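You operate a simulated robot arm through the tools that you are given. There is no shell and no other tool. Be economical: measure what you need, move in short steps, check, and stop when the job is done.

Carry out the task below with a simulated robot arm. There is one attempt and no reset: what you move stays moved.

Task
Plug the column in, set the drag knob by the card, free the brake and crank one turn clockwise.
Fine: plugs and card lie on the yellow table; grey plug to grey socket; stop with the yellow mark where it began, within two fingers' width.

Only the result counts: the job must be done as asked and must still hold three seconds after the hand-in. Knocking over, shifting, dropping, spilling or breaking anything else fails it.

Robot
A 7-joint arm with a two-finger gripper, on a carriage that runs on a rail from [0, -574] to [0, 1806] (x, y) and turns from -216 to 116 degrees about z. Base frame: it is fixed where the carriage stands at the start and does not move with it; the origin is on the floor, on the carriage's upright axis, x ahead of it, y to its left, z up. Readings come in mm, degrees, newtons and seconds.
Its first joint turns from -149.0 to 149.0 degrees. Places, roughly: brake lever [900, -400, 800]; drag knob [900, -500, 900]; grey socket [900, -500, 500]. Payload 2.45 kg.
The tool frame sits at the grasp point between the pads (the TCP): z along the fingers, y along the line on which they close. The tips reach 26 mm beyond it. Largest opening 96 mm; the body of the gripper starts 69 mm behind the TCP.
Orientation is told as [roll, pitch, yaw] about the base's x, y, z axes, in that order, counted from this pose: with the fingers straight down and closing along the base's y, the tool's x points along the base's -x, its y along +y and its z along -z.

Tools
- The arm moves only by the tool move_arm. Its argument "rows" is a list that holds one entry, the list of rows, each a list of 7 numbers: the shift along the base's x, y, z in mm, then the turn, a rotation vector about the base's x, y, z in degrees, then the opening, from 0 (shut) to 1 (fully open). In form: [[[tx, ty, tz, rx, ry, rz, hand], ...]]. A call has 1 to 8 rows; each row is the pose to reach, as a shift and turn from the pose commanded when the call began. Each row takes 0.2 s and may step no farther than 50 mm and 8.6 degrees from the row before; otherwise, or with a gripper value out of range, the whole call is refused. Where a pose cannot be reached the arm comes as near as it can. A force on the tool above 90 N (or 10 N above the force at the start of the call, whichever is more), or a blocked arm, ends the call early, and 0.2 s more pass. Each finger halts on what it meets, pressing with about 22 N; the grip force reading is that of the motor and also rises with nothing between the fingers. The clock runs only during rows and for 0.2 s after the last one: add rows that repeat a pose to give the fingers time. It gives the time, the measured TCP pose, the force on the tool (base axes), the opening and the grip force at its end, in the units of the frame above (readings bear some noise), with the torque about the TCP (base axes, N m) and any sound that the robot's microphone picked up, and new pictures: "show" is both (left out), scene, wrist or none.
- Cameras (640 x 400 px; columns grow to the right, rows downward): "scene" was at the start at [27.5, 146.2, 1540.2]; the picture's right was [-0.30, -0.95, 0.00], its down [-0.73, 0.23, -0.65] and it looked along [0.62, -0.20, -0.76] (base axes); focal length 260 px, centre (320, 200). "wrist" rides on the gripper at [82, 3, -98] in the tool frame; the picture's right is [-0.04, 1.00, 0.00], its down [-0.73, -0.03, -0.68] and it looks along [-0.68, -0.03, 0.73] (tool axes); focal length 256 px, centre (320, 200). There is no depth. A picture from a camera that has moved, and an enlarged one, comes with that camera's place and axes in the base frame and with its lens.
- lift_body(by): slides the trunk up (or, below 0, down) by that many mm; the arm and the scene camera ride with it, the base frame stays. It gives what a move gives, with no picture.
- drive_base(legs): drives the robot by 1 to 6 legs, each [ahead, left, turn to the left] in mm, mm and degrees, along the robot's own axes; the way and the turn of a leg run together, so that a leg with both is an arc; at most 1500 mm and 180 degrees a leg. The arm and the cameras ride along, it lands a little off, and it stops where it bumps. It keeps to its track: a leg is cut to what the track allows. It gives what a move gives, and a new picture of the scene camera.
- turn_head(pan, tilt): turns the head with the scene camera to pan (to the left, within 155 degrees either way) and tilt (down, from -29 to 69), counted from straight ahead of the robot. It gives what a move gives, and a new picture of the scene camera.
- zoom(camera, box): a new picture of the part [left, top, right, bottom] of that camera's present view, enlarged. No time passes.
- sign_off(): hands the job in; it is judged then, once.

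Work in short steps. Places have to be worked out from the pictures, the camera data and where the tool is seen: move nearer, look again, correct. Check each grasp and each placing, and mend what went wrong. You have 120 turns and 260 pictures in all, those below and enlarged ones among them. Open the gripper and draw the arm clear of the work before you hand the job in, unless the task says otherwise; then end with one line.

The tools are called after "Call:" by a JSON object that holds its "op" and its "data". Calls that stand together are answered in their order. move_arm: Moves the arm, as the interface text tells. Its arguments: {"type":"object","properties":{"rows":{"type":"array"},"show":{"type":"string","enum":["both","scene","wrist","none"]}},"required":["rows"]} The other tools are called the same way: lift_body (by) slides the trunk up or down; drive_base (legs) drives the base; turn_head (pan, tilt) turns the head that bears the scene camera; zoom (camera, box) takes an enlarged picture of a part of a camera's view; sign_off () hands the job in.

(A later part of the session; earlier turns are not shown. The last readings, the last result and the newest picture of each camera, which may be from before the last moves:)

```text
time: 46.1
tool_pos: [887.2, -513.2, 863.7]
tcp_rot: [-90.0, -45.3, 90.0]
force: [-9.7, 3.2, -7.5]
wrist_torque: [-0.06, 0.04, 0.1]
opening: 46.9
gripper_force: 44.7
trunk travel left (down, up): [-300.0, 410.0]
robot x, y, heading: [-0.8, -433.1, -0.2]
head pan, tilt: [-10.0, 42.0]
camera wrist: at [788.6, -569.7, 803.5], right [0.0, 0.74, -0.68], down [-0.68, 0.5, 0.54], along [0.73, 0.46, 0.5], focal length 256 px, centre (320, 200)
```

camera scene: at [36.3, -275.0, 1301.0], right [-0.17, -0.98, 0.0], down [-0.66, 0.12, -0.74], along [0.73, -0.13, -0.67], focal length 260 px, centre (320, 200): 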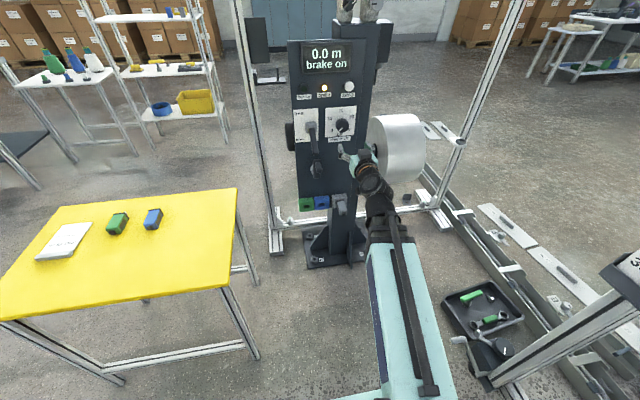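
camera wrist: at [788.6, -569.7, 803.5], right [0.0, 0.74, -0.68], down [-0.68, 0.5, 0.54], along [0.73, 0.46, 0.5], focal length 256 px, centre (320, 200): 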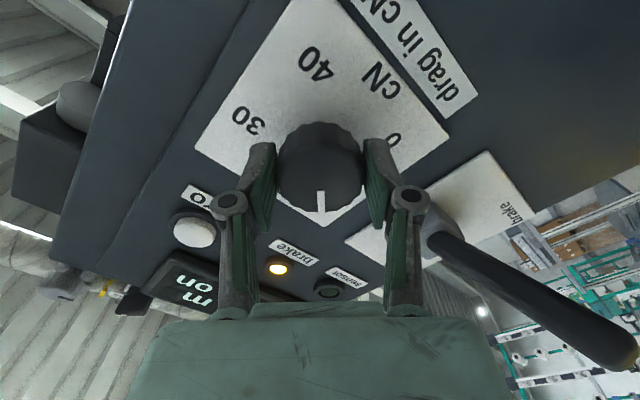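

Regripped, knob kept its place (≈ −45°). Second stroke +90°.

Call:
{"op": "move_arm", "data": {"rows": [[[0, 0, 0, 8.2, 0, 0, 0.3], [0, 0, 0, 16.4, 0, 0, 0.3], [0, 0, 0, 24.6, 0, 0, 0.3], [0, 0, 0, 32.8, 0, 0, 0.3], [0, 0, 0, 41, 0, 0, 0.3], [0, 0, 0, 49.2, 0, 0, 0.3], [0, 0, 0, 57.4, 0, 0, 0.3], [0, 0, 0, 65.6, 0, 0, 0.3]]], "show": "none"}}

Call:
{"op": "move_arm", "data": {"rows": [[[0, 0, 0, 8.2, 0, 0, 0.3], [0, 0, 0, 16.4, 0, 0, 0.3], [0, 0, 0, 24.4, 0, 0, 0.3]]], "show": "wrist"}}

```text
time: 47.9
tool_pos: [886.5, -510.5, 862.9]
tcp_rot: [89.5, -69.0, -89.1]
force: [-22.6, 18.3, -18.0]
wrist_torque: [-0.02, 0.1, 0.4]
opening: 47.1
gripper_force: 45.0
trunk travel left (down, up): [-300.0, 410.0]
robot x, y, heading: [1.0, -428.4, -0.1]
head pan, tilt: [-10.0, 42.0]
```

```text
time: 48.7
tool_pos: [887.1, -510.5, 865.2]
tcp_rot: [89.7, -44.6, -89.6]
force: [-11.2, 23.7, -8.3]
wrist_torque: [-0.08, 0.33, 0.82]
opening: 47.0
gripper_force: 45.3
trunk travel left (down, up): [-300.0, 410.0]
robot x, y, heading: [-1.1, -430.3, -0.0]
head pan, tilt: [-10.0, 42.0]
camera wrist: at [788.5, -451.9, 809.2], right [0.0, 0.67, 0.74], down [-0.67, -0.55, 0.5], along [0.74, -0.5, 0.46], focal length 256 px, centre (320, 200)
```

wrist: 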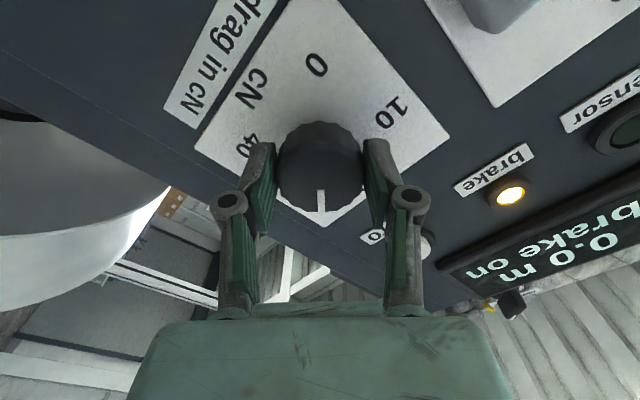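

Pointer ≈ +45°. Third regrip, shifting y back +2.

Call:
{"op": "move_arm", "data": {"rows": [[[0, 0, 0, 0, 0, 0, 0.8], [0, 2, 0, 0, 0, 0, 0.8], [0, 2, 0, -8.2, 0, 0, 0.8], [0, 2, 0, -16.4, 0, 0, 0.8], [0, 2, 0, -24.6, 0, 0, 0.8], [0, 2, 0, -32.8, 0, 0, 0.8], [0, 2, 0, -41, 0, 0, 0.8], [0, 2, 0, -49.2, 0, 0, 0.8]]], "show": "wrist"}}

Call:
{"op": "move_arm", "data": {"rows": [[[0, 0, 0, -8.2, 0, 0, 0.8], [0, 0, 0, -16.4, 0, 0, 0.8], [0, 0, 0, -24.6, 0, 0, 0.8], [0, 0, 0, -32.8, 0, 0, 0.8], [0, 0, 0, -40.8, 0, 0, 0.8], [0, 0, 0, -40.8, 0, 0, 0.3], [0, 0, 0, -40.8, 0, 0, 0.3]]], "show": "wrist"}}

```text
time: 50.5
tool_pos: [887.6, -512.2, 864.4]
tcp_rot: [-90.0, -85.9, 90.0]
force: [0.4, 0.3, -0.4]
wrist_torque: [-0.02, 0.02, 0.01]
opening: 76.8
gripper_force: 0.3
trunk travel left (down, up): [-300.0, 410.0]
robot x, y, heading: [3.0, -429.5, -0.1]
head pan, tilt: [-10.0, 42.0]
camera wrist: at [789.0, -515.5, 782.2], right [0.0, 1.0, -0.03], down [-0.68, 0.02, 0.73], along [0.73, 0.02, 0.68], focal length 256 px, centre (320, 200)
```

wrist: 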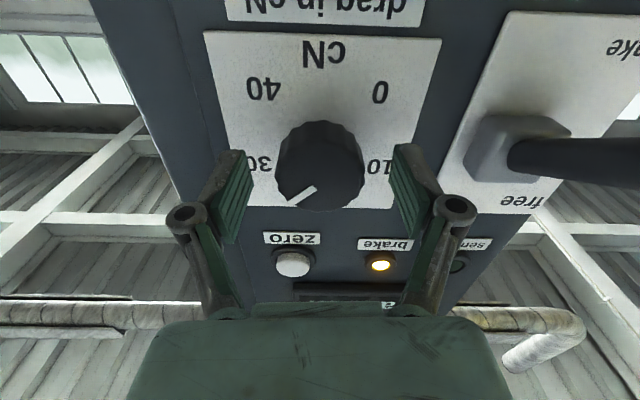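

```text
time: 52.1
tool_pos: [885.3, -512.0, 863.9]
tcp_rot: [-90.1, -45.3, 90.0]
force: [-10.4, -0.4, -2.2]
wrist_torque: [-0.06, 0.1, 0.0]
opening: 47.0
gripper_force: 45.2
trunk travel left (down, up): [-300.0, 410.0]
robot x, y, heading: [-0.9, -431.5, -0.2]
head pan, tilt: [-10.0, 42.0]
camera wrist: at [788.2, -568.7, 804.2], right [0.0, 0.74, -0.68], down [-0.68, 0.5, 0.54], along [0.73, 0.46, 0.5], focal length 256 px, centre (320, 200)
```

wrist: 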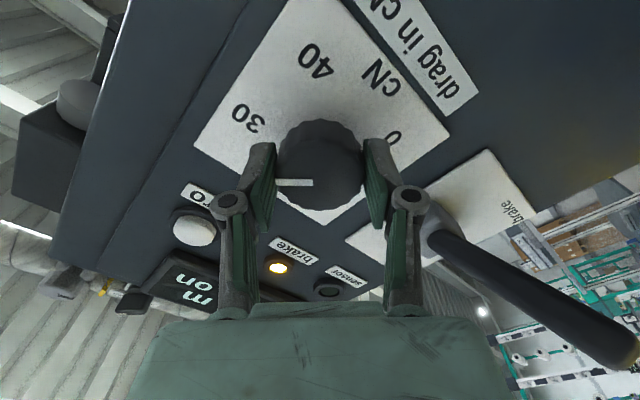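

Pointer ≈ +45° confirmed. Third stroke +90° to about +135°.

Call:
{"op": "move_arm", "data": {"rows": [[[0, 0, 0, 8.2, 0, 0, 0.3], [0, 0, 0, 16.4, 0, 0, 0.3], [0, 0, 0, 24.6, 0, 0, 0.3], [0, 0, 0, 32.8, 0, 0, 0.3], [0, 0, 0, 41, 0, 0, 0.3], [0, 0, 0, 49.2, 0, 0, 0.3], [0, 0, 0, 57.4, 0, 0, 0.3], [0, 0, 0, 65.6, 0, 0, 0.3]]], "show": "none"}}

Call:
{"op": "move_arm", "data": {"rows": [[[0, 0, 0, 8.2, 0, 0, 0.3], [0, 0, 0, 16.4, 0, 0, 0.3], [0, 0, 0, 24.4, 0, 0, 0.3]]], "show": "wrist"}}

Call:
{"op": "zoom", "data": {"camera": "wrist", "box": [220, 60, 420, 230]}}

```text
time: 53.9
tool_pos: [885.6, -510.7, 864.4]
tcp_rot: [90.2, -69.0, -90.2]
force: [-18.0, 2.1, -5.6]
wrist_torque: [-0.08, 0.69, 0.4]
opening: 47.0
gripper_force: 45.0
trunk travel left (down, up): [-300.0, 410.0]
robot x, y, heading: [2.7, -427.5, 0.1]
head pan, tilt: [-10.0, 42.0]
```

```text
time: 54.7
tool_pos: [887.7, -512.2, 865.8]
tcp_rot: [90.2, -44.8, -90.1]
force: [-19.9, 2.8, -3.6]
wrist_torque: [-0.62, 0.06, -0.2]
opening: 47.0
gripper_force: 45.4
trunk travel left (down, up): [-300.0, 410.0]
robot x, y, heading: [-1.3, -431.3, -0.4]
head pan, tilt: [-10.0, 42.0]
camera wrist: at [788.6, -452.4, 809.8], right [0.0, 0.67, 0.74], down [-0.68, -0.54, 0.49], along [0.73, -0.5, 0.46], focal length 256 px, centre (320, 200)
```

wrist: 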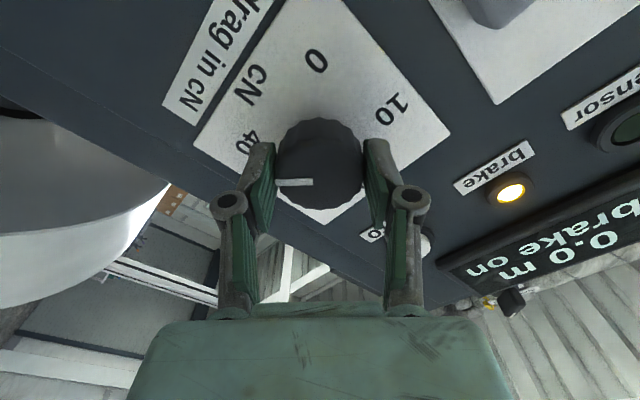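

```text
2.35 times, centred on (320, 145) of wrist
camera zoom: at [788.6, -452.4, 809.8], right [0.0, 0.67, 0.74], down [-0.68, -0.54, 0.49], along [0.73, -0.5, 0.46], focal length 602 px, centre (320, 329)
```

zoom: 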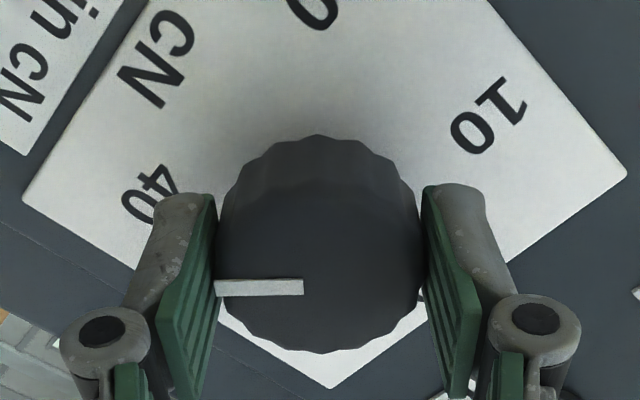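

Torque about x (−0.62) hints at the end stop. Release, back off, roll to 0° and check the pointer.

Call:
{"op": "move_arm", "data": {"rows": [[[0, 0, 0, 0, 0, 0, 0.8], [0, 0, 0, 0, 0, 0, 0.8], [-40, 0, 0, -5, 0, 0, 0.8], [-80, 0, 0, -13, 0, 0, 0.8], [-120, 0, 0, -21, 0, 0, 0.8], [-145, 0, 0, -29, 0, 0, 0.8], [-145, 0, 0, -37, 0, 0, 0.8], [-145, 0, 0, -45, 0, 0, 0.8]]], "show": "wrist"}}

Call:
{"op": "zoom", "data": {"camera": "wrist", "box": [260, 10, 390, 130]}}

Call:
{"op": "zoom", "data": {"camera": "scene", "box": [324, 102, 360, 142]}}

```text
time: 56.5
tool_pos: [743.3, -511.0, 863.8]
tcp_rot: [85.8, -89.9, -85.9]
force: [-0.5, 0.1, 0.6]
wrist_torque: [0.05, -0.01, 0.01]
opening: 76.8
gripper_force: 0.1
trunk travel left (down, up): [-300.0, 410.0]
robot x, y, heading: [2.5, -429.8, -0.1]
head pan, tilt: [-10.0, 42.0]
camera wrist: at [644.4, -509.0, 782.5], right [0.0, 1.0, 0.04], down [-0.68, -0.03, 0.73], along [0.73, -0.03, 0.68], focal length 256 px, centre (320, 200)
```

wrist: 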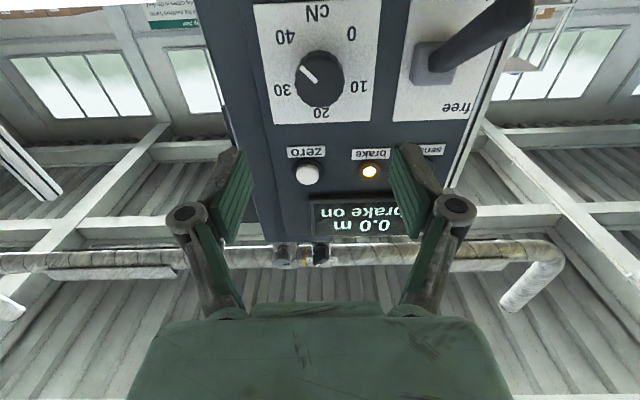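

```text
3.33 times, centred on (325, 70) of wrist
camera zoom: at [644.4, -509.0, 782.5], right [0.0, 1.0, 0.04], down [-0.68, -0.03, 0.73], along [0.73, -0.03, 0.68], focal length 853 px, centre (303, 633)
```

zoom: 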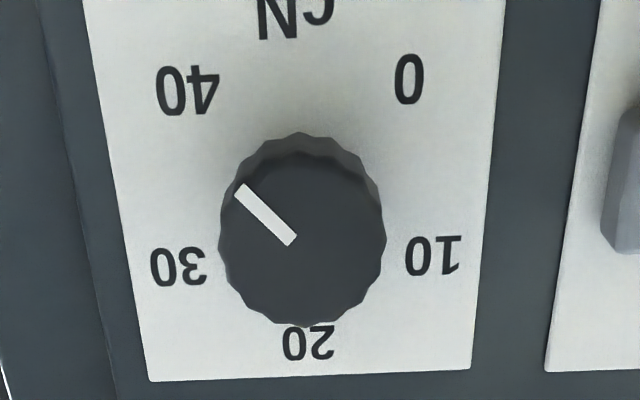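

```text
10.00 times, centred on (342, 122) of scene
camera zoom: at [36.3, -275.0, 1301.0], right [-0.17, -0.98, 0.0], down [-0.66, 0.12, -0.74], along [0.73, -0.13, -0.67], focal length 2599 px, centre (100, 980)
```

zoom: 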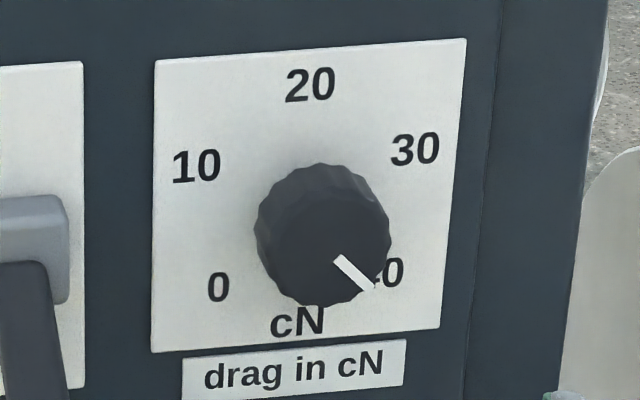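

The pointer sits on 40 within a couple of degrees. Next the brake lever: zoom to locate its handle precisely in both views.

Call:
{"op": "zoom", "data": {"camera": "wrist", "box": [390, 0, 550, 120]}}

Call:
{"op": "zoom", "data": {"camera": "scene", "box": [285, 100, 345, 180]}}

```text
3.33 times, centred on (470, 60) of wrist
camera zoom: at [644.4, -509.0, 782.5], right [0.0, 1.0, 0.04], down [-0.68, -0.03, 0.73], along [0.73, -0.03, 0.68], focal length 853 px, centre (-180, 667)
```

zoom: 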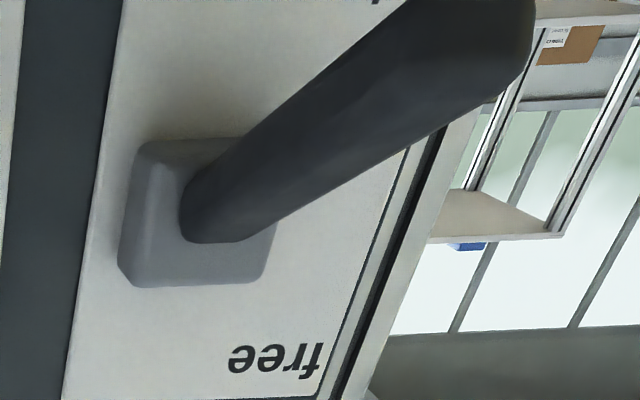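

```text
5.00 times, centred on (315, 140) of scene
camera zoom: at [36.3, -275.0, 1301.0], right [-0.17, -0.98, 0.0], down [-0.66, 0.12, -0.74], along [0.73, -0.13, -0.67], focal length 1300 px, centre (345, 500)
```

zoom: 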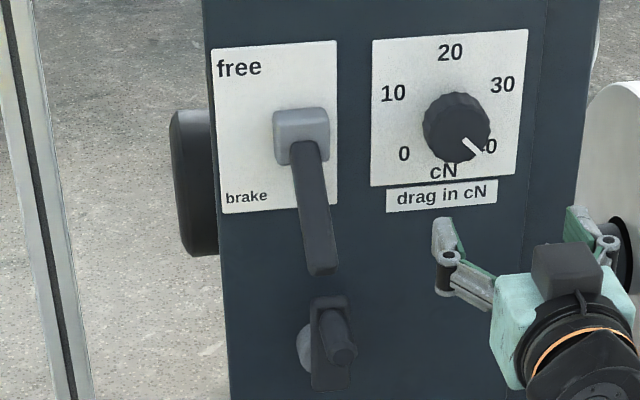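

Handle runs from root (899,-399,855) to tip (828,-395,806). I close the fingers and put them beneath the handle, to push it up.

Call:
{"op": "move_arm", "data": {"rows": [[[0, 20, -40, 0, 0, 0, 0], [0, 50, -75, 0, 0, 0, 0], [0, 85, -94, 0, 0, 0, 0], [0, 114, -94, 0, 0, 0, 0], [40, 114, -94, 0, 0, 0, 0], [79, 114, -94, 0, 0, 0, 0]]], "show": "both"}}

Call:
{"op": "zoom", "data": {"camera": "scene", "box": [285, 100, 345, 180]}}

```text
time: 57.9
tool_pos: [820.6, -399.8, 770.9]
tcp_rot: [99.9, -89.8, -100.0]
force: [-0.2, -0.2, 0.4]
wrist_torque: [0.0, -0.01, 0.0]
opening: 0.1
gripper_force: 22.6
out of reach, approached as far as the arm can: row 3, 4
trunk travel left (down, up): [-300.0, 410.0]
robot x, y, heading: [1.3, -429.2, -0.1]
head pan, tilt: [-10.0, 42.0]
camera scene: at [36.0, -275.0, 1301.0], right [-0.17, -0.98, 0.0], down [-0.66, 0.12, -0.74], along [0.73, -0.13, -0.67], focal length 260 px, centre (320, 200)
camera wrist: at [721.4, -396.7, 689.4], right [0.0, 1.0, 0.05], down [-0.68, -0.03, 0.73], along [0.73, -0.03, 0.68], focal length 256 px, centre (320, 200)
```

scene: 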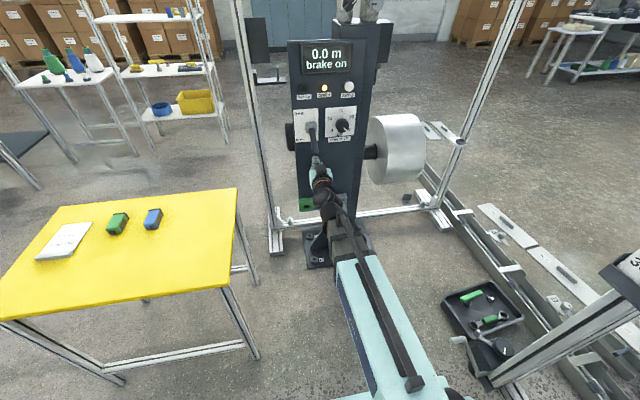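
wrist: 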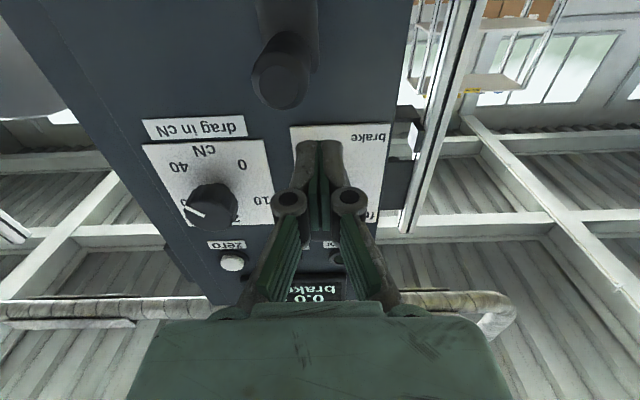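

```text
5.00 times, centred on (315, 140) of scene
camera zoom: at [36.0, -275.0, 1301.0], right [-0.17, -0.98, 0.0], down [-0.66, 0.12, -0.74], along [0.73, -0.13, -0.67], focal length 1300 px, centre (345, 500)
```

zoom: 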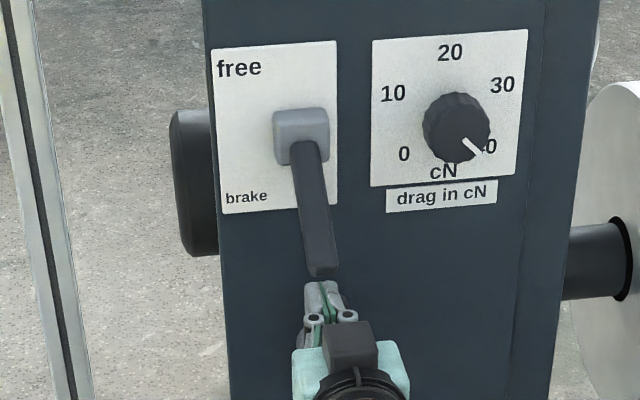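

Fingers are under the handle. Push up stepwise.

Call:
{"op": "move_arm", "data": {"rows": [[[0, 2, 12, 0, 0, 0, 0], [0, 3, 26, 0, 0, 0, 0], [0, 3, 40, 0, 0, 0, 0], [0, 3, 54, 0, 0, 0, 0], [0, 3, 68, 0, 0, 0, 0], [0, 3, 82, 0, 0, 0, 0], [0, 3, 96, 0, 0, 0, 0], [0, 3, 108, 0, 0, 0, 0]]], "show": "both"}}

Call:
{"op": "zoom", "data": {"camera": "scene", "box": [285, 40, 365, 160]}}

```text
time: 59.7
tool_pos: [821.4, -394.1, 877.1]
tcp_rot: [53.9, -89.6, -54.0]
force: [-2.9, 0.7, -6.8]
wrist_torque: [0.01, 0.14, 0.05]
opening: 6.1
gripper_force: 28.8
trunk travel left (down, up): [-300.0, 410.0]
robot x, y, heading: [4.7, -429.1, -0.4]
head pan, tilt: [-10.0, 42.0]
camera scene: at [36.8, -274.9, 1300.7], right [-0.17, -0.98, 0.0], down [-0.66, 0.12, -0.74], along [0.73, -0.13, -0.67], focal length 260 px, centre (320, 200)
camera wrist: at [723.0, -391.4, 796.6], right [0.0, 1.0, 0.04], down [-0.68, -0.03, 0.74], along [0.74, -0.03, 0.68], focal length 256 px, centre (320, 200)
```

scene: 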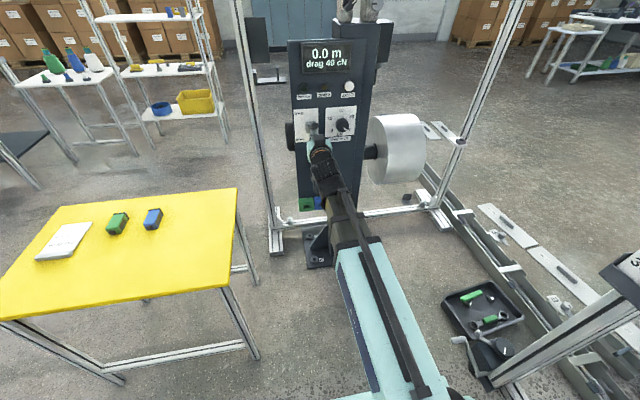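
wrist: 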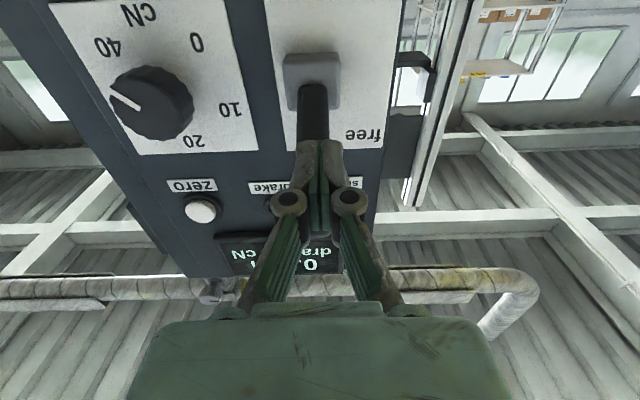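

```text
3.33 times, centred on (325, 100) of scene
camera zoom: at [36.8, -274.9, 1300.7], right [-0.17, -0.98, 0.0], down [-0.66, 0.12, -0.74], along [0.73, -0.13, -0.67], focal length 866 px, centre (303, 533)
```

zoom: 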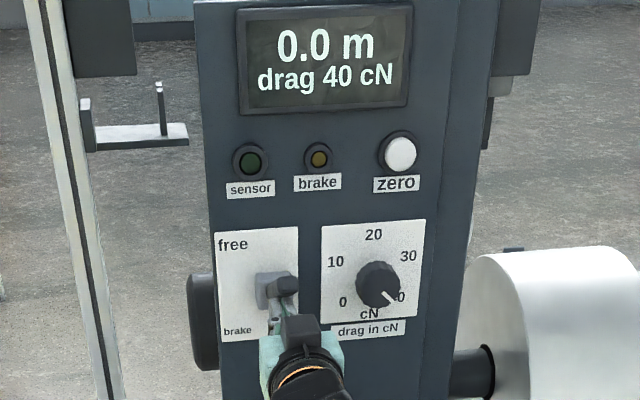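

Brake light off, display "drag 40 cN" exactly. Push slightly further to the end, then back the hand straight out.

Call:
{"op": "move_arm", "data": {"rows": [[[0, 0, 6, 0, 0, 0, 0], [0, 0, 12, 0, 0, 0, 0], [0, 0, 17, 0, 0, 0, 0]]], "show": "scene"}}

Call:
{"op": "zoom", "data": {"camera": "scene", "box": [285, 40, 365, 160]}}

```text
time: 60.7
tool_pos: [819.1, -393.0, 879.4]
tcp_rot: [8.0, -87.4, -8.6]
force: [-7.9, 5.4, -28.9]
wrist_torque: [-0.12, 0.68, 0.06]
opening: 5.9
gripper_force: 28.1
trunk travel left (down, up): [-300.0, 410.0]
robot x, y, heading: [0.7, -430.2, -0.0]
head pan, tilt: [-10.0, 42.0]
stopped in row 3: the force on the tool passed its limit at 92 N (the readings are from after the stop); the commanded pose is now the measured one
camera scene: at [38.2, -274.1, 1301.7], right [-0.17, -0.98, 0.0], down [-0.66, 0.12, -0.74], along [0.73, -0.13, -0.67], focal length 260 px, centre (320, 200)
```

scene: 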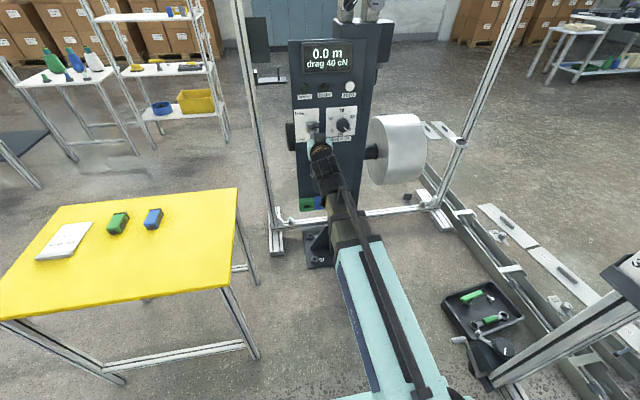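

```text
3.33 times, centred on (325, 100) of scene
camera zoom: at [38.2, -274.1, 1301.7], right [-0.17, -0.98, 0.0], down [-0.66, 0.12, -0.74], along [0.73, -0.13, -0.67], focal length 866 px, centre (303, 533)
```

zoom: 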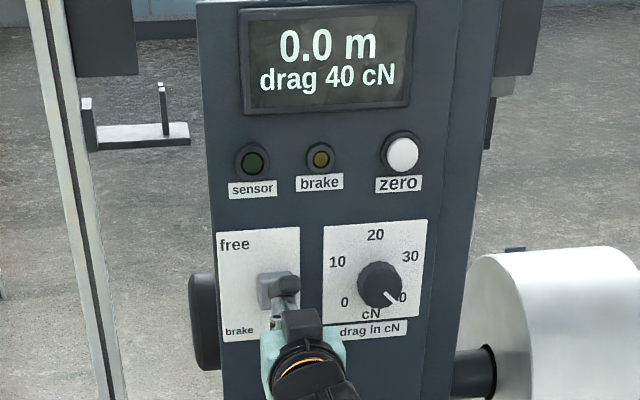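

Lever at its end stop (free). Lower the fingers a bit and withdraw.

Call:
{"op": "move_arm", "data": {"rows": [[[0, 0, -6, 0, 0, 0, 0], [0, 0, -16, 0, 0, 0, 0], [-30, 0, -25, 0, 0, 0, 0], [-75, 0, -30, 0, 0, 0, 0], [-110, 0, -35, 0, 0, 0, 0]]], "show": "both"}}

Call:
{"op": "zoom", "data": {"camera": "scene", "box": [285, 40, 365, 160]}}

```text
time: 61.9
tool_pos: [728.9, -394.8, 853.5]
tcp_rot: [11.7, -88.2, -12.0]
force: [-0.5, 0.1, -0.8]
wrist_torque: [-0.01, 0.02, 0.0]
opening: 0.0
gripper_force: 28.5
out of reach, approached as far as the arm can: row 5
trunk travel left (down, up): [-300.0, 410.0]
robot x, y, heading: [0.8, -428.7, -0.1]
head pan, tilt: [-10.0, 42.0]
camera scene: at [36.1, -274.8, 1301.0], right [-0.17, -0.98, 0.0], down [-0.66, 0.12, -0.74], along [0.73, -0.13, -0.67], focal length 260 px, centre (320, 200)
camera wrist: at [627.6, -391.3, 775.4], right [0.01, 1.0, 0.05], down [-0.66, -0.03, 0.75], along [0.75, -0.04, 0.65], focal length 256 px, centre (320, 200)
```

scene: 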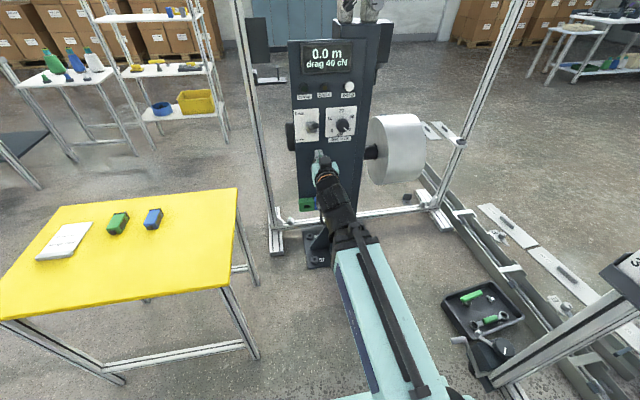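
wrist: 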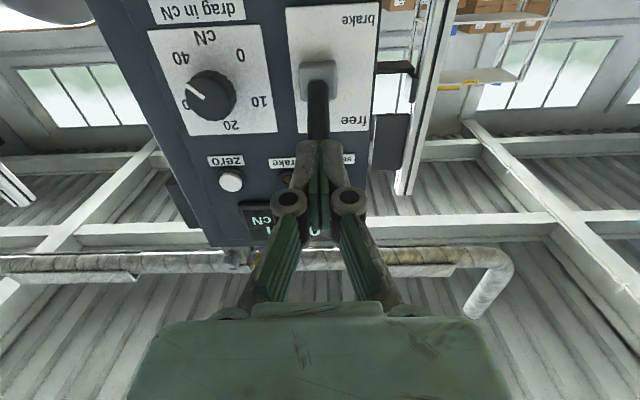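

```text
3.33 times, centred on (325, 100) of scene
camera zoom: at [36.1, -274.8, 1301.0], right [-0.17, -0.98, 0.0], down [-0.66, 0.12, -0.74], along [0.73, -0.13, -0.67], focal length 866 px, centre (303, 533)
```

zoom: 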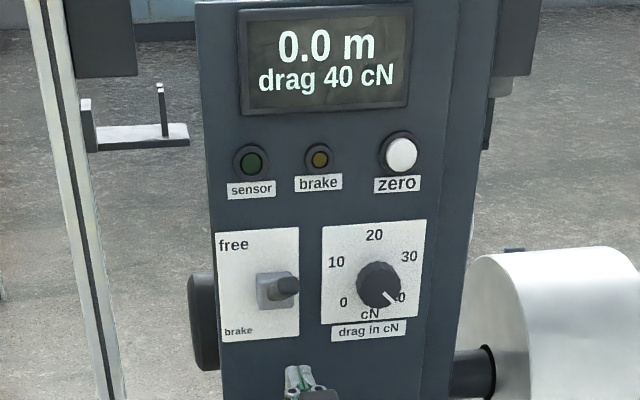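

Lever stays free. Lower the trunk for the crank and look for the yellow mark around the spool and bar.

Call:
{"op": "lift_body", "data": {"by": -180}}

Call:
{"op": "turn_head", "data": {"pan": -20, "tilt": 20}}

Call:
{"op": "zoom", "data": {"camera": "scene", "box": [230, 60, 430, 230]}}

```text
time: 63.9
tool_pos: [728.7, -395.2, 674.0]
tcp_rot: [11.9, -88.2, -12.3]
force: [-0.5, -1.8, 0.4]
wrist_torque: [0.01, 0.03, 0.01]
opening: 0.2
gripper_force: 28.8
trunk travel left (down, up): [-120.0, 590.0]
robot x, y, heading: [-2.1, -429.3, 0.2]
head pan, tilt: [-10.0, 42.0]
```

```text
time: 64.7
tool_pos: [728.6, -394.8, 673.6]
tcp_rot: [12.0, -88.1, -12.4]
force: [-0.2, -0.8, 0.4]
wrist_torque: [0.01, 0.02, 0.02]
opening: 0.0
gripper_force: 28.4
trunk travel left (down, up): [-120.0, 590.0]
robot x, y, heading: [-1.6, -432.4, -0.0]
head pan, tilt: [-20.0, 20.0]
camera scene: at [41.3, -292.1, 1155.3], right [-0.34, -0.94, 0.0], down [-0.32, 0.12, -0.94], along [0.88, -0.32, -0.34], focal length 260 px, centre (320, 200)
```

scene: 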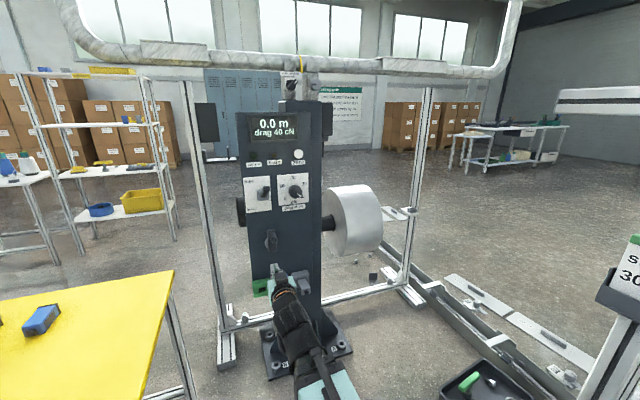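

```text
2.35 times, centred on (330, 145) of scene
camera zoom: at [41.3, -292.1, 1155.3], right [-0.34, -0.94, 0.0], down [-0.32, 0.12, -0.94], along [0.88, -0.32, -0.34], focal length 612 px, centre (296, 329)
```

zoom: 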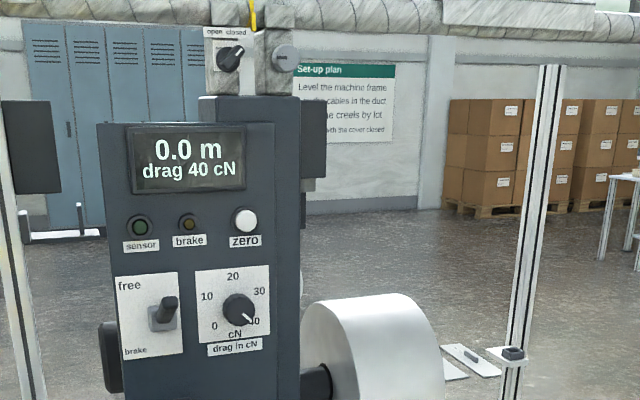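

Call:
{"op": "zoom", "data": {"camera": "scene", "box": [240, 210, 320, 290]}}

Call:
{"op": "zoom", "data": {"camera": "wrist", "box": [0, 0, 640, 400]}}

Call:
{"op": "zoom", "data": {"camera": "scene", "box": [310, 170, 400, 270]}}

```text
5.00 times, centred on (280, 250) of scene
camera zoom: at [41.3, -292.1, 1155.3], right [-0.34, -0.94, 0.0], down [-0.32, 0.12, -0.94], along [0.88, -0.32, -0.34], focal length 1300 px, centre (520, -50)
```

zoom: 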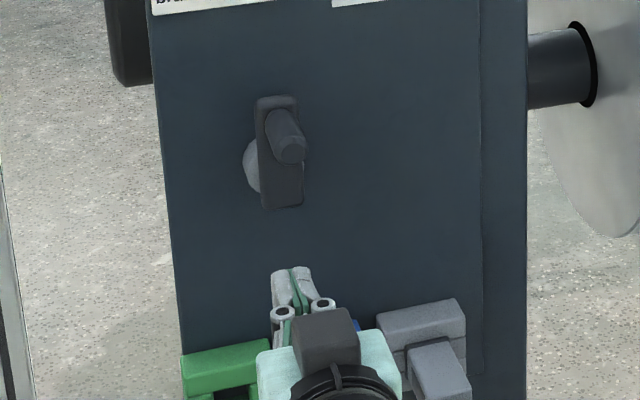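

```text
1.00 times, centred on (320, 200) of wrist (not enlarged: the box is as wide or as high as the picture)
camera zoom: at [627.8, -391.3, 595.3], right [0.01, 1.0, 0.05], down [-0.66, -0.03, 0.75], along [0.76, -0.04, 0.65], focal length 256 px, centre (320, 200)
```

zoom: 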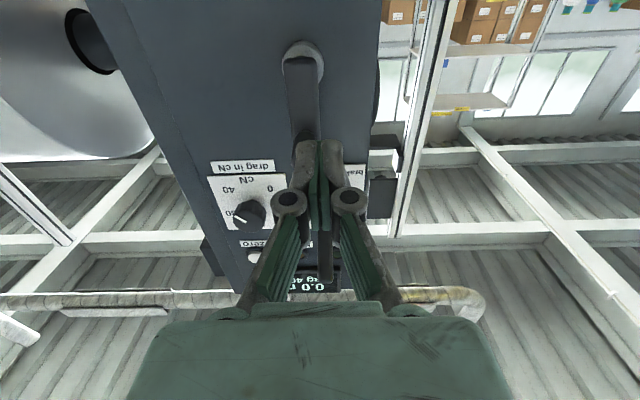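

```text
4.00 times, centred on (355, 220) of scene
camera zoom: at [41.3, -292.1, 1155.3], right [-0.34, -0.94, 0.0], down [-0.32, 0.12, -0.94], along [0.88, -0.32, -0.34], focal length 1040 px, centre (180, 120)
```

zoom: 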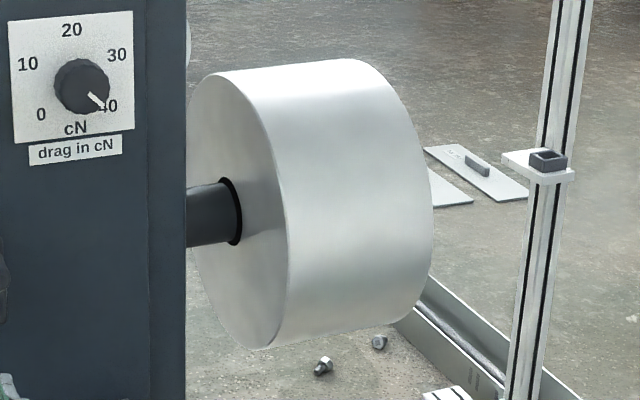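

Grip tip triangulates to (823,-412,726.5), hub ≈ (·,-411,665), radius ≈ 61. I line up in front of the grip with fingers open and check.

Call:
{"op": "move_arm", "data": {"rows": [[[5, -6, 18, 0, -1, 0, 0.6], [15, -12, 36, 0, -1.9, 0, 0.6], [31, -17.2, 53, 0, -1.9, 0, 0.6]]], "show": "wrist"}}

Call:
{"op": "zoom", "data": {"camera": "wrist", "box": [230, 60, 410, 230]}}

Call:
{"op": "zoom", "data": {"camera": "scene", "box": [240, 200, 320, 280]}}

```text
time: 65.5
tool_pos: [760.8, -409.2, 726.4]
tcp_rot: [121.2, -89.7, -122.1]
force: [-0.5, -0.5, 0.1]
wrist_torque: [0.0, 0.0, -0.02]
opening: 57.9
gripper_force: 0.1
trunk travel left (down, up): [-120.0, 590.0]
robot x, y, heading: [-0.5, -428.2, 0.2]
head pan, tilt: [-20.0, 20.0]
camera wrist: at [663.0, -405.8, 644.5], right [0.01, 1.0, 0.05], down [-0.68, -0.02, 0.73], along [0.73, -0.04, 0.68], focal length 256 px, centre (320, 200)
```

wrist: 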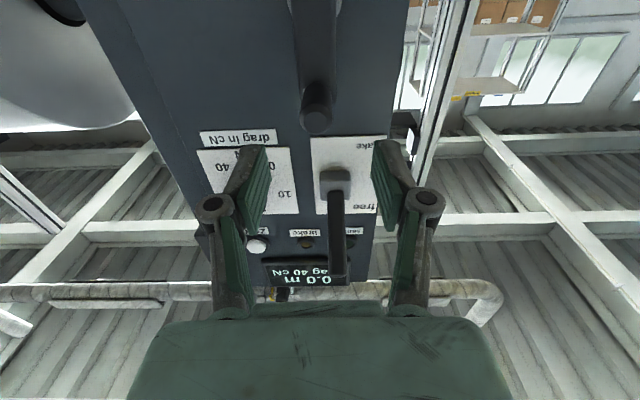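

```text
2.35 times, centred on (320, 145) of wrist
camera zoom: at [663.0, -405.8, 644.5], right [0.01, 1.0, 0.05], down [-0.68, -0.02, 0.73], along [0.73, -0.04, 0.68], focal length 602 px, centre (320, 329)
```

zoom: 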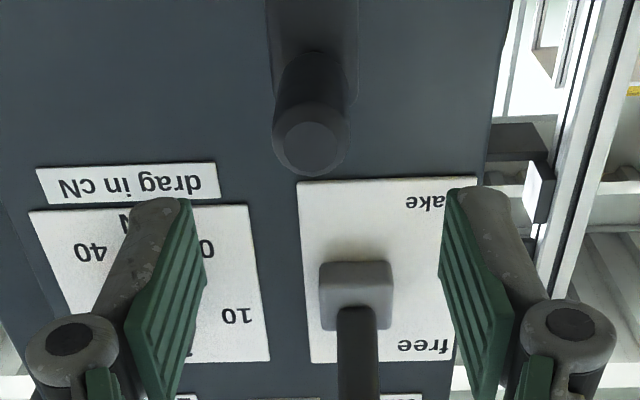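

```text
5.00 times, centred on (280, 240) of scene
camera zoom: at [41.3, -292.1, 1155.3], right [-0.34, -0.94, 0.0], down [-0.32, 0.12, -0.94], along [0.88, -0.32, -0.34], focal length 1300 px, centre (520, 0)
```

zoom: 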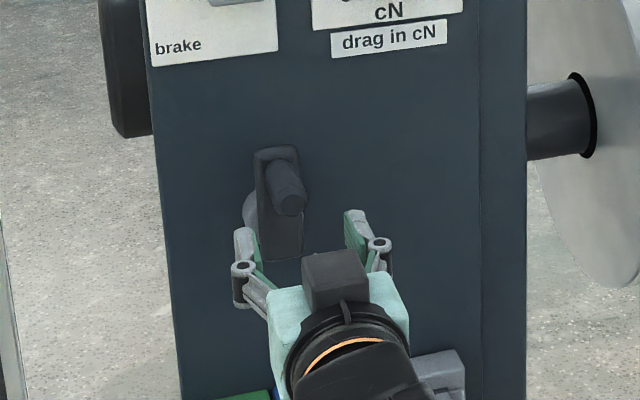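

Grip tip ≈ (823,-413,724.5), diameter ≈ 21. Advance over it and close.

Call:
{"op": "move_arm", "data": {"rows": [[[25, -1, -1, 0, 0, 0, 0.6], [50, -1, -1.5, 0, 0, 0, 0.6], [77, -1, -1.5, 0, 0, 0, 0.6], [77, -1, -1.5, 0, 0, 0, 0.6], [77, -1, -1.5, 0, 0, 0, 0.1], [77, -1, -1.5, 0, 0, 0, 0.1]]], "show": "both"}}

Call:
{"op": "zoom", "data": {"camera": "scene", "box": [240, 200, 320, 280]}}

```text
time: 66.9
tool_pos: [837.7, -413.0, 724.6]
tcp_rot: [118.1, -89.5, -119.1]
force: [-5.2, -10.1, 1.1]
wrist_torque: [-0.03, 0.04, -0.26]
opening: 23.4
gripper_force: 45.0
trunk travel left (down, up): [-120.0, 590.0]
robot x, y, heading: [-0.7, -429.6, -0.3]
head pan, tilt: [-20.0, 20.0]
camera scene: at [41.1, -292.8, 1155.4], right [-0.34, -0.94, 0.0], down [-0.32, 0.12, -0.94], along [0.88, -0.32, -0.34], focal length 260 px, centre (320, 200)
camera wrist: at [739.2, -408.9, 642.9], right [0.02, 1.0, 0.05], down [-0.68, -0.02, 0.73], along [0.73, -0.04, 0.68], focal length 256 px, centre (320, 200)
```

scene: 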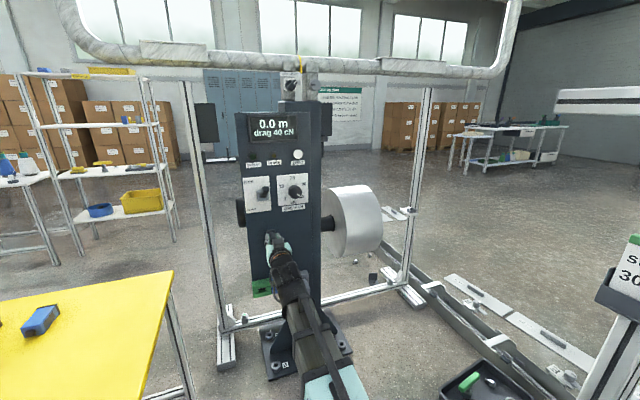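
wrist: 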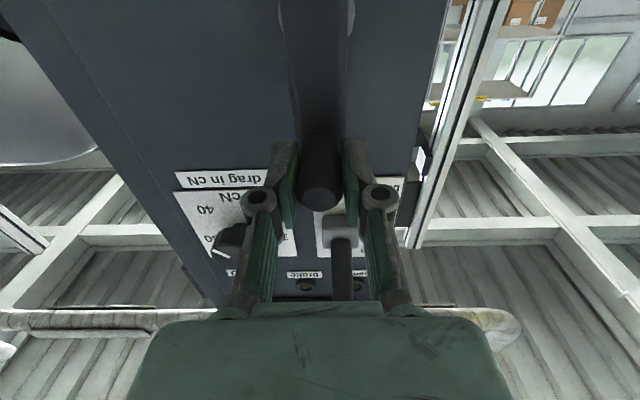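

```text
5.00 times, centred on (280, 240) of scene
camera zoom: at [41.1, -292.8, 1155.4], right [-0.34, -0.94, 0.0], down [-0.32, 0.12, -0.94], along [0.88, -0.32, -0.34], focal length 1300 px, centre (520, 0)
```

zoom: 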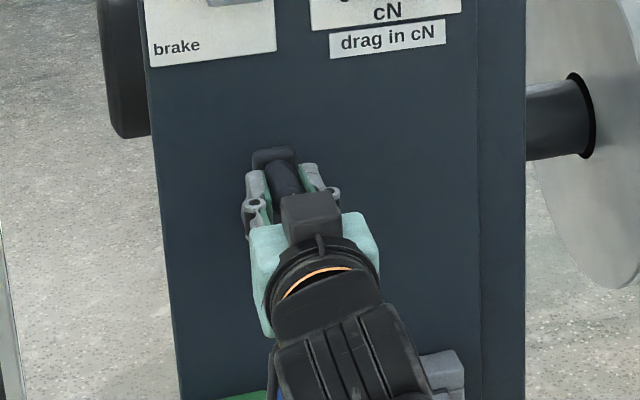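

Gripped (23.4 mm). Start cranking clockwise, first 80° of the circle (R ≈ 61).

Call:
{"op": "move_arm", "data": {"rows": [[[0, -10.6, -0.9, 0, 0, 0, 0.1], [0, -20.9, -3.7, 0, 0, 0, 0.1], [0, -30.5, -8.2, 0, 0, 0, 0.1], [0, -39.2, -14.3, 0, 0, 0, 0.1], [0, -46.7, -21.8, 0, 0, 0, 0.1], [0, -52.8, -30.5, 0, 0, 0, 0.1], [0, -57.3, -40.1, 0, 0, 0, 0.1], [0, -60.1, -50.4, 0, 0, 0, 0.1]]], "show": "both"}}

Call:
{"op": "zoom", "data": {"camera": "scene", "box": [230, 100, 400, 290]}}

```text
time: 68.7
tool_pos: [835.5, -447.8, 689.0]
tcp_rot: [-120.2, -84.6, 116.7]
force: [-0.8, -0.2, -0.9]
wrist_torque: [-0.01, 0.0, 0.01]
opening: 9.8
gripper_force: 0.0
out of reach, approached as far as the arm can: row 1, 2, 3, 4, 5, 6, 7, 8
trunk travel left (down, up): [-120.0, 590.0]
robot x, y, heading: [0.3, -429.4, 0.3]
head pan, tilt: [-20.0, 20.0]
camera scene: at [41.1, -292.0, 1155.1], right [-0.34, -0.94, 0.0], down [-0.32, 0.12, -0.94], along [0.88, -0.32, -0.34], focal length 260 px, centre (320, 200)
camera wrist: at [741.8, -447.4, 602.6], right [0.06, 1.0, -0.04], down [-0.71, 0.07, 0.7], along [0.7, -0.01, 0.71], focal length 256 px, centre (320, 200)
```

scene: 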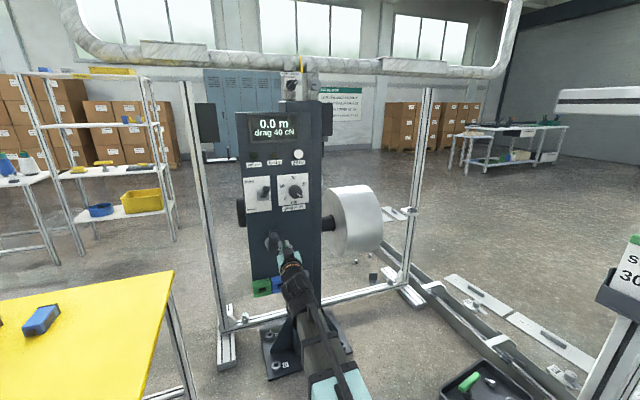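
wrist: 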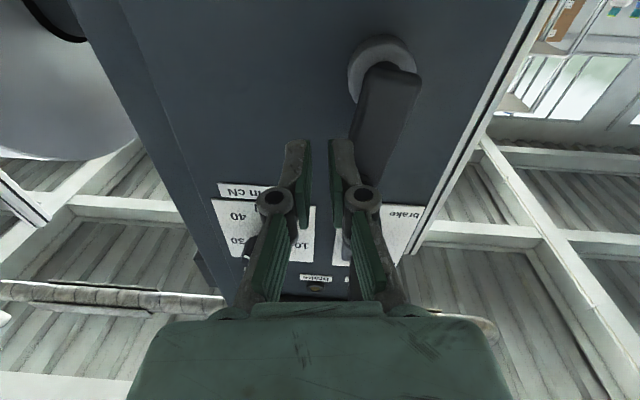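

```text
2.11 times, centred on (315, 195) of scene
camera zoom: at [41.1, -292.0, 1155.1], right [-0.34, -0.94, 0.0], down [-0.32, 0.12, -0.94], along [0.88, -0.32, -0.34], focal length 547 px, centre (330, 210)
```

zoom: 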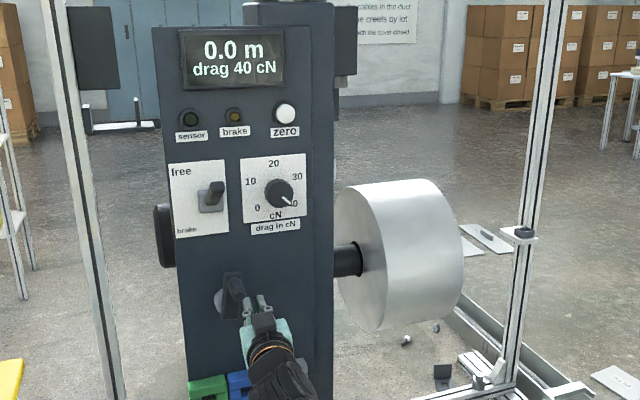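

The wrist ran out of reach near the robot's own axis line (y ≈ −430) and slipped off; the crank turned ~20°. I back off, and drive the base +160 in y so the whole circle lies to one side (like with the knob).

Call:
{"op": "move_arm", "data": {"rows": [[[0, 0, 0, 0, 0, 0, 0.6], [0, 0, 0, 0, 0, 0, 0.6], [-40, 0, 0, 0, 0, 0, 0.6], [-80, 0, 0, 0, 0, 0, 0.6]]], "show": "wrist"}}

```text
time: 69.7
tool_pos: [771.7, -454.8, 681.8]
tcp_rot: [-115.7, -82.5, 111.8]
force: [0.7, -0.7, -0.3]
wrist_torque: [-0.01, 0.0, 0.01]
opening: 57.5
gripper_force: 0.0
out of reach, approached as far as the arm can: row 3, 4
trunk travel left (down, up): [-120.0, 590.0]
robot x, y, heading: [4.6, -433.4, -0.1]
head pan, tilt: [-20.0, 20.0]
camera wrist: at [678.9, -457.2, 593.9], right [0.07, 0.99, -0.08], down [-0.71, 0.1, 0.69], along [0.7, 0.01, 0.72], focal length 256 px, centre (320, 200)
```

wrist: 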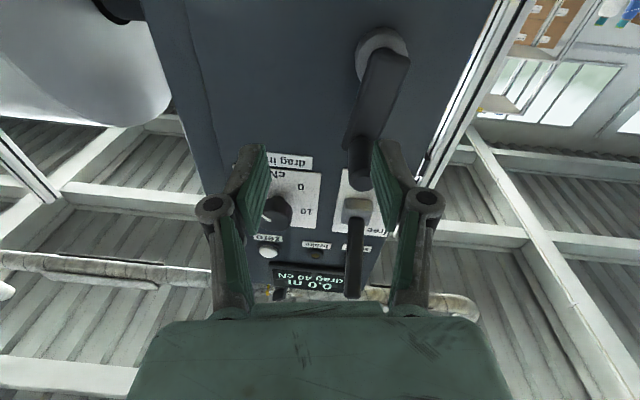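

Pull back a bit more with the tool tipped down, then drive.

Call:
{"op": "move_arm", "data": {"rows": [[[-10, 0, 10, 0, 7.5, 0, 0.6], [-30, 0, 20, 0, 15, 0, 0.6], [-50, 0, 30, 0, 22.5, 0, 0.6], [-70, 0, 40, 0, 30, 0, 0.6]]], "show": "none"}}

Call:
{"op": "drive_base", "data": {"legs": [[0, 165, 0]]}}

```text
time: 70.7
tool_pos: [681.7, -408.1, 711.8]
tcp_rot: [-16.3, -60.0, 10.3]
force: [0.5, 0.6, -0.4]
wrist_torque: [0.02, -0.01, 0.02]
opening: 57.9
gripper_force: 0.0
out of reach, approached as far as the arm can: row 1, 2, 3, 4
trunk travel left (down, up): [-120.0, 590.0]
robot x, y, heading: [2.2, -427.6, 0.2]
head pan, tilt: [-20.0, 20.0]
```

```text
time: 72.2
tool_pos: [682.6, -241.5, 711.3]
tcp_rot: [-16.4, -59.9, 10.2]
force: [-0.4, -0.5, 0.3]
wrist_torque: [0.0, -0.03, -0.01]
opening: 57.7
gripper_force: 0.1
trunk travel left (down, up): [-120.0, 590.0]
robot x, y, heading: [-0.2, -264.0, 0.2]
head pan, tilt: [-20.0, 20.0]
camera scene: at [41.5, -125.3, 1155.3], right [-0.34, -0.94, 0.0], down [-0.32, 0.12, -0.94], along [0.88, -0.32, -0.34], focal length 260 px, centre (320, 200)
```

scene: 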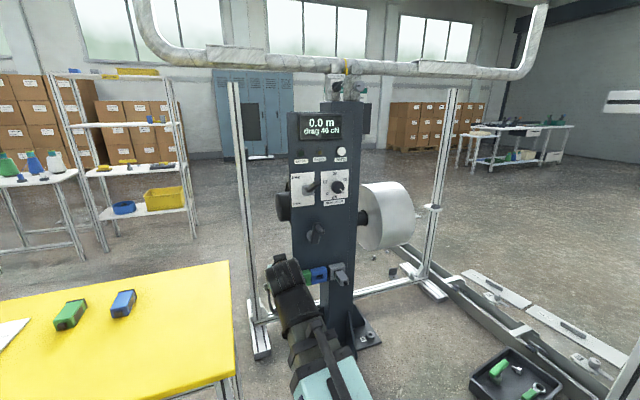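

I make a null move to see whether the commanded pose differs from the measured one after the reach limit.

Call:
{"op": "move_arm", "data": {"rows": [[[0, 0, 0, 0, 0, 0, 0.6]]], "show": "wrist"}}

Call:
{"op": "zoom", "data": {"camera": "scene", "box": [265, 95, 425, 285]}}

```text
time: 72.6
tool_pos: [681.6, -241.4, 710.6]
tcp_rot: [-16.4, -60.0, 10.3]
force: [0.2, -0.2, 0.0]
wrist_torque: [0.01, -0.03, -0.01]
opening: 57.6
gripper_force: 0.1
trunk travel left (down, up): [-120.0, 590.0]
robot x, y, heading: [-5.7, -259.9, 0.0]
head pan, tilt: [-20.0, 20.0]
camera wrist: at [557.1, -233.7, 687.5], right [0.09, 0.99, -0.11], down [-0.23, 0.12, 0.97], along [0.97, -0.06, 0.24], focal length 256 px, centre (320, 200)
```

wrist: 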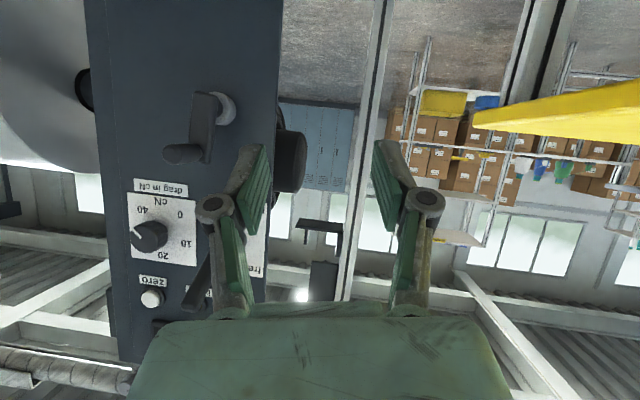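

```text
2.11 times, centred on (345, 190) of scene
camera zoom: at [41.5, -125.3, 1155.3], right [-0.34, -0.94, 0.0], down [-0.32, 0.12, -0.94], along [0.88, -0.32, -0.34], focal length 547 px, centre (267, 221)
```

zoom: 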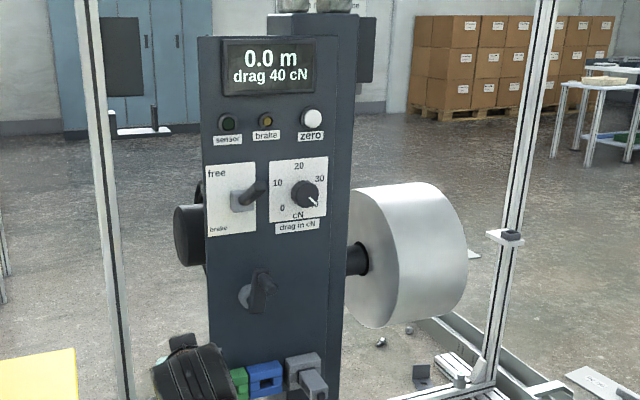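

Commanded pose is in sync. Move in front of the crank, restoring the horizontal, un-rolled tool orientation.

Call:
{"op": "move_arm", "data": {"rows": [[[0, -38, 2, 1.4, -5.9, 1.2, 0.6], [0, -76, 4, 2.8, -11.7, 2.4, 0.6], [10, -115, 6, 4.1, -17.6, 3.6, 0.6], [30, -154, 8, 5.5, -23.4, 4.8, 0.6], [60, -190, 9, 6.9, -29.3, 6.05, 0.6]]], "show": "wrist"}}

Call:
{"op": "zoom", "data": {"camera": "wrist", "box": [230, 0, 430, 180]}}

Call:
{"op": "zoom", "data": {"camera": "scene", "box": [290, 205, 350, 265]}}

```text
time: 73.8
tool_pos: [763.9, -327.3, 706.7]
tcp_rot: [-99.8, -81.5, 92.8]
force: [-0.1, 1.3, 0.3]
wrist_torque: [0.01, 0.02, -0.02]
opening: 57.8
gripper_force: 0.1
out of reach, approached as far as the arm can: row 1, 2, 3, 4, 5
trunk travel left (down, up): [-120.0, 590.0]
robot x, y, heading: [-0.3, -259.0, -0.1]
head pan, tilt: [-20.0, 20.0]
camera wrist: at [667.9, -325.5, 622.1], right [0.12, 0.99, -0.11], down [-0.68, 0.16, 0.71], along [0.72, -0.01, 0.69], focal length 256 px, centre (320, 200)
```

wrist: 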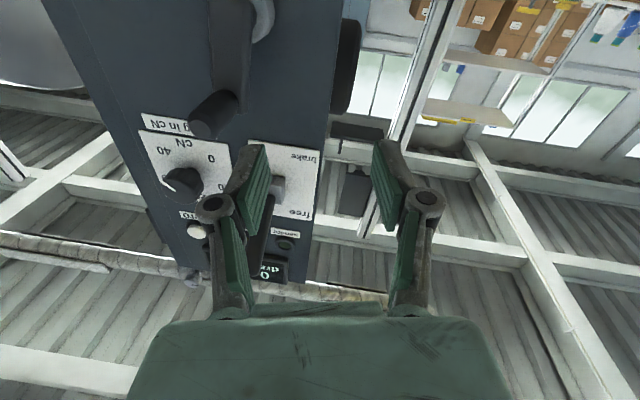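

```text
2.22 times, centred on (330, 90) of wrist
camera zoom: at [667.9, -325.5, 622.1], right [0.12, 0.99, -0.11], down [-0.68, 0.16, 0.71], along [0.72, -0.01, 0.69], focal length 569 px, centre (298, 444)
```

zoom: 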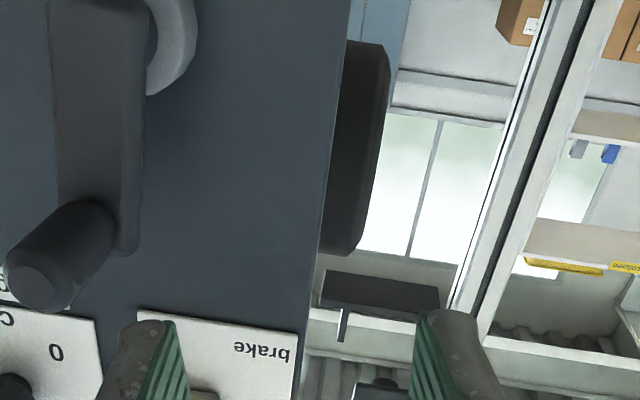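

```text
6.67 times, centred on (320, 235) of scene
camera zoom: at [41.2, -125.2, 1155.4], right [-0.34, -0.94, 0.0], down [-0.32, 0.12, -0.94], along [0.88, -0.32, -0.34], focal length 1733 px, centre (320, -33)
```

zoom: 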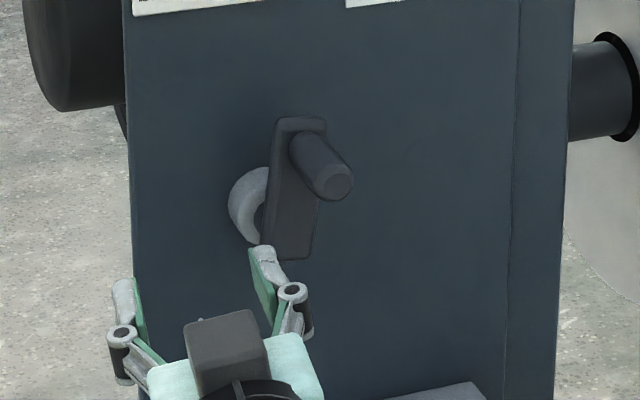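

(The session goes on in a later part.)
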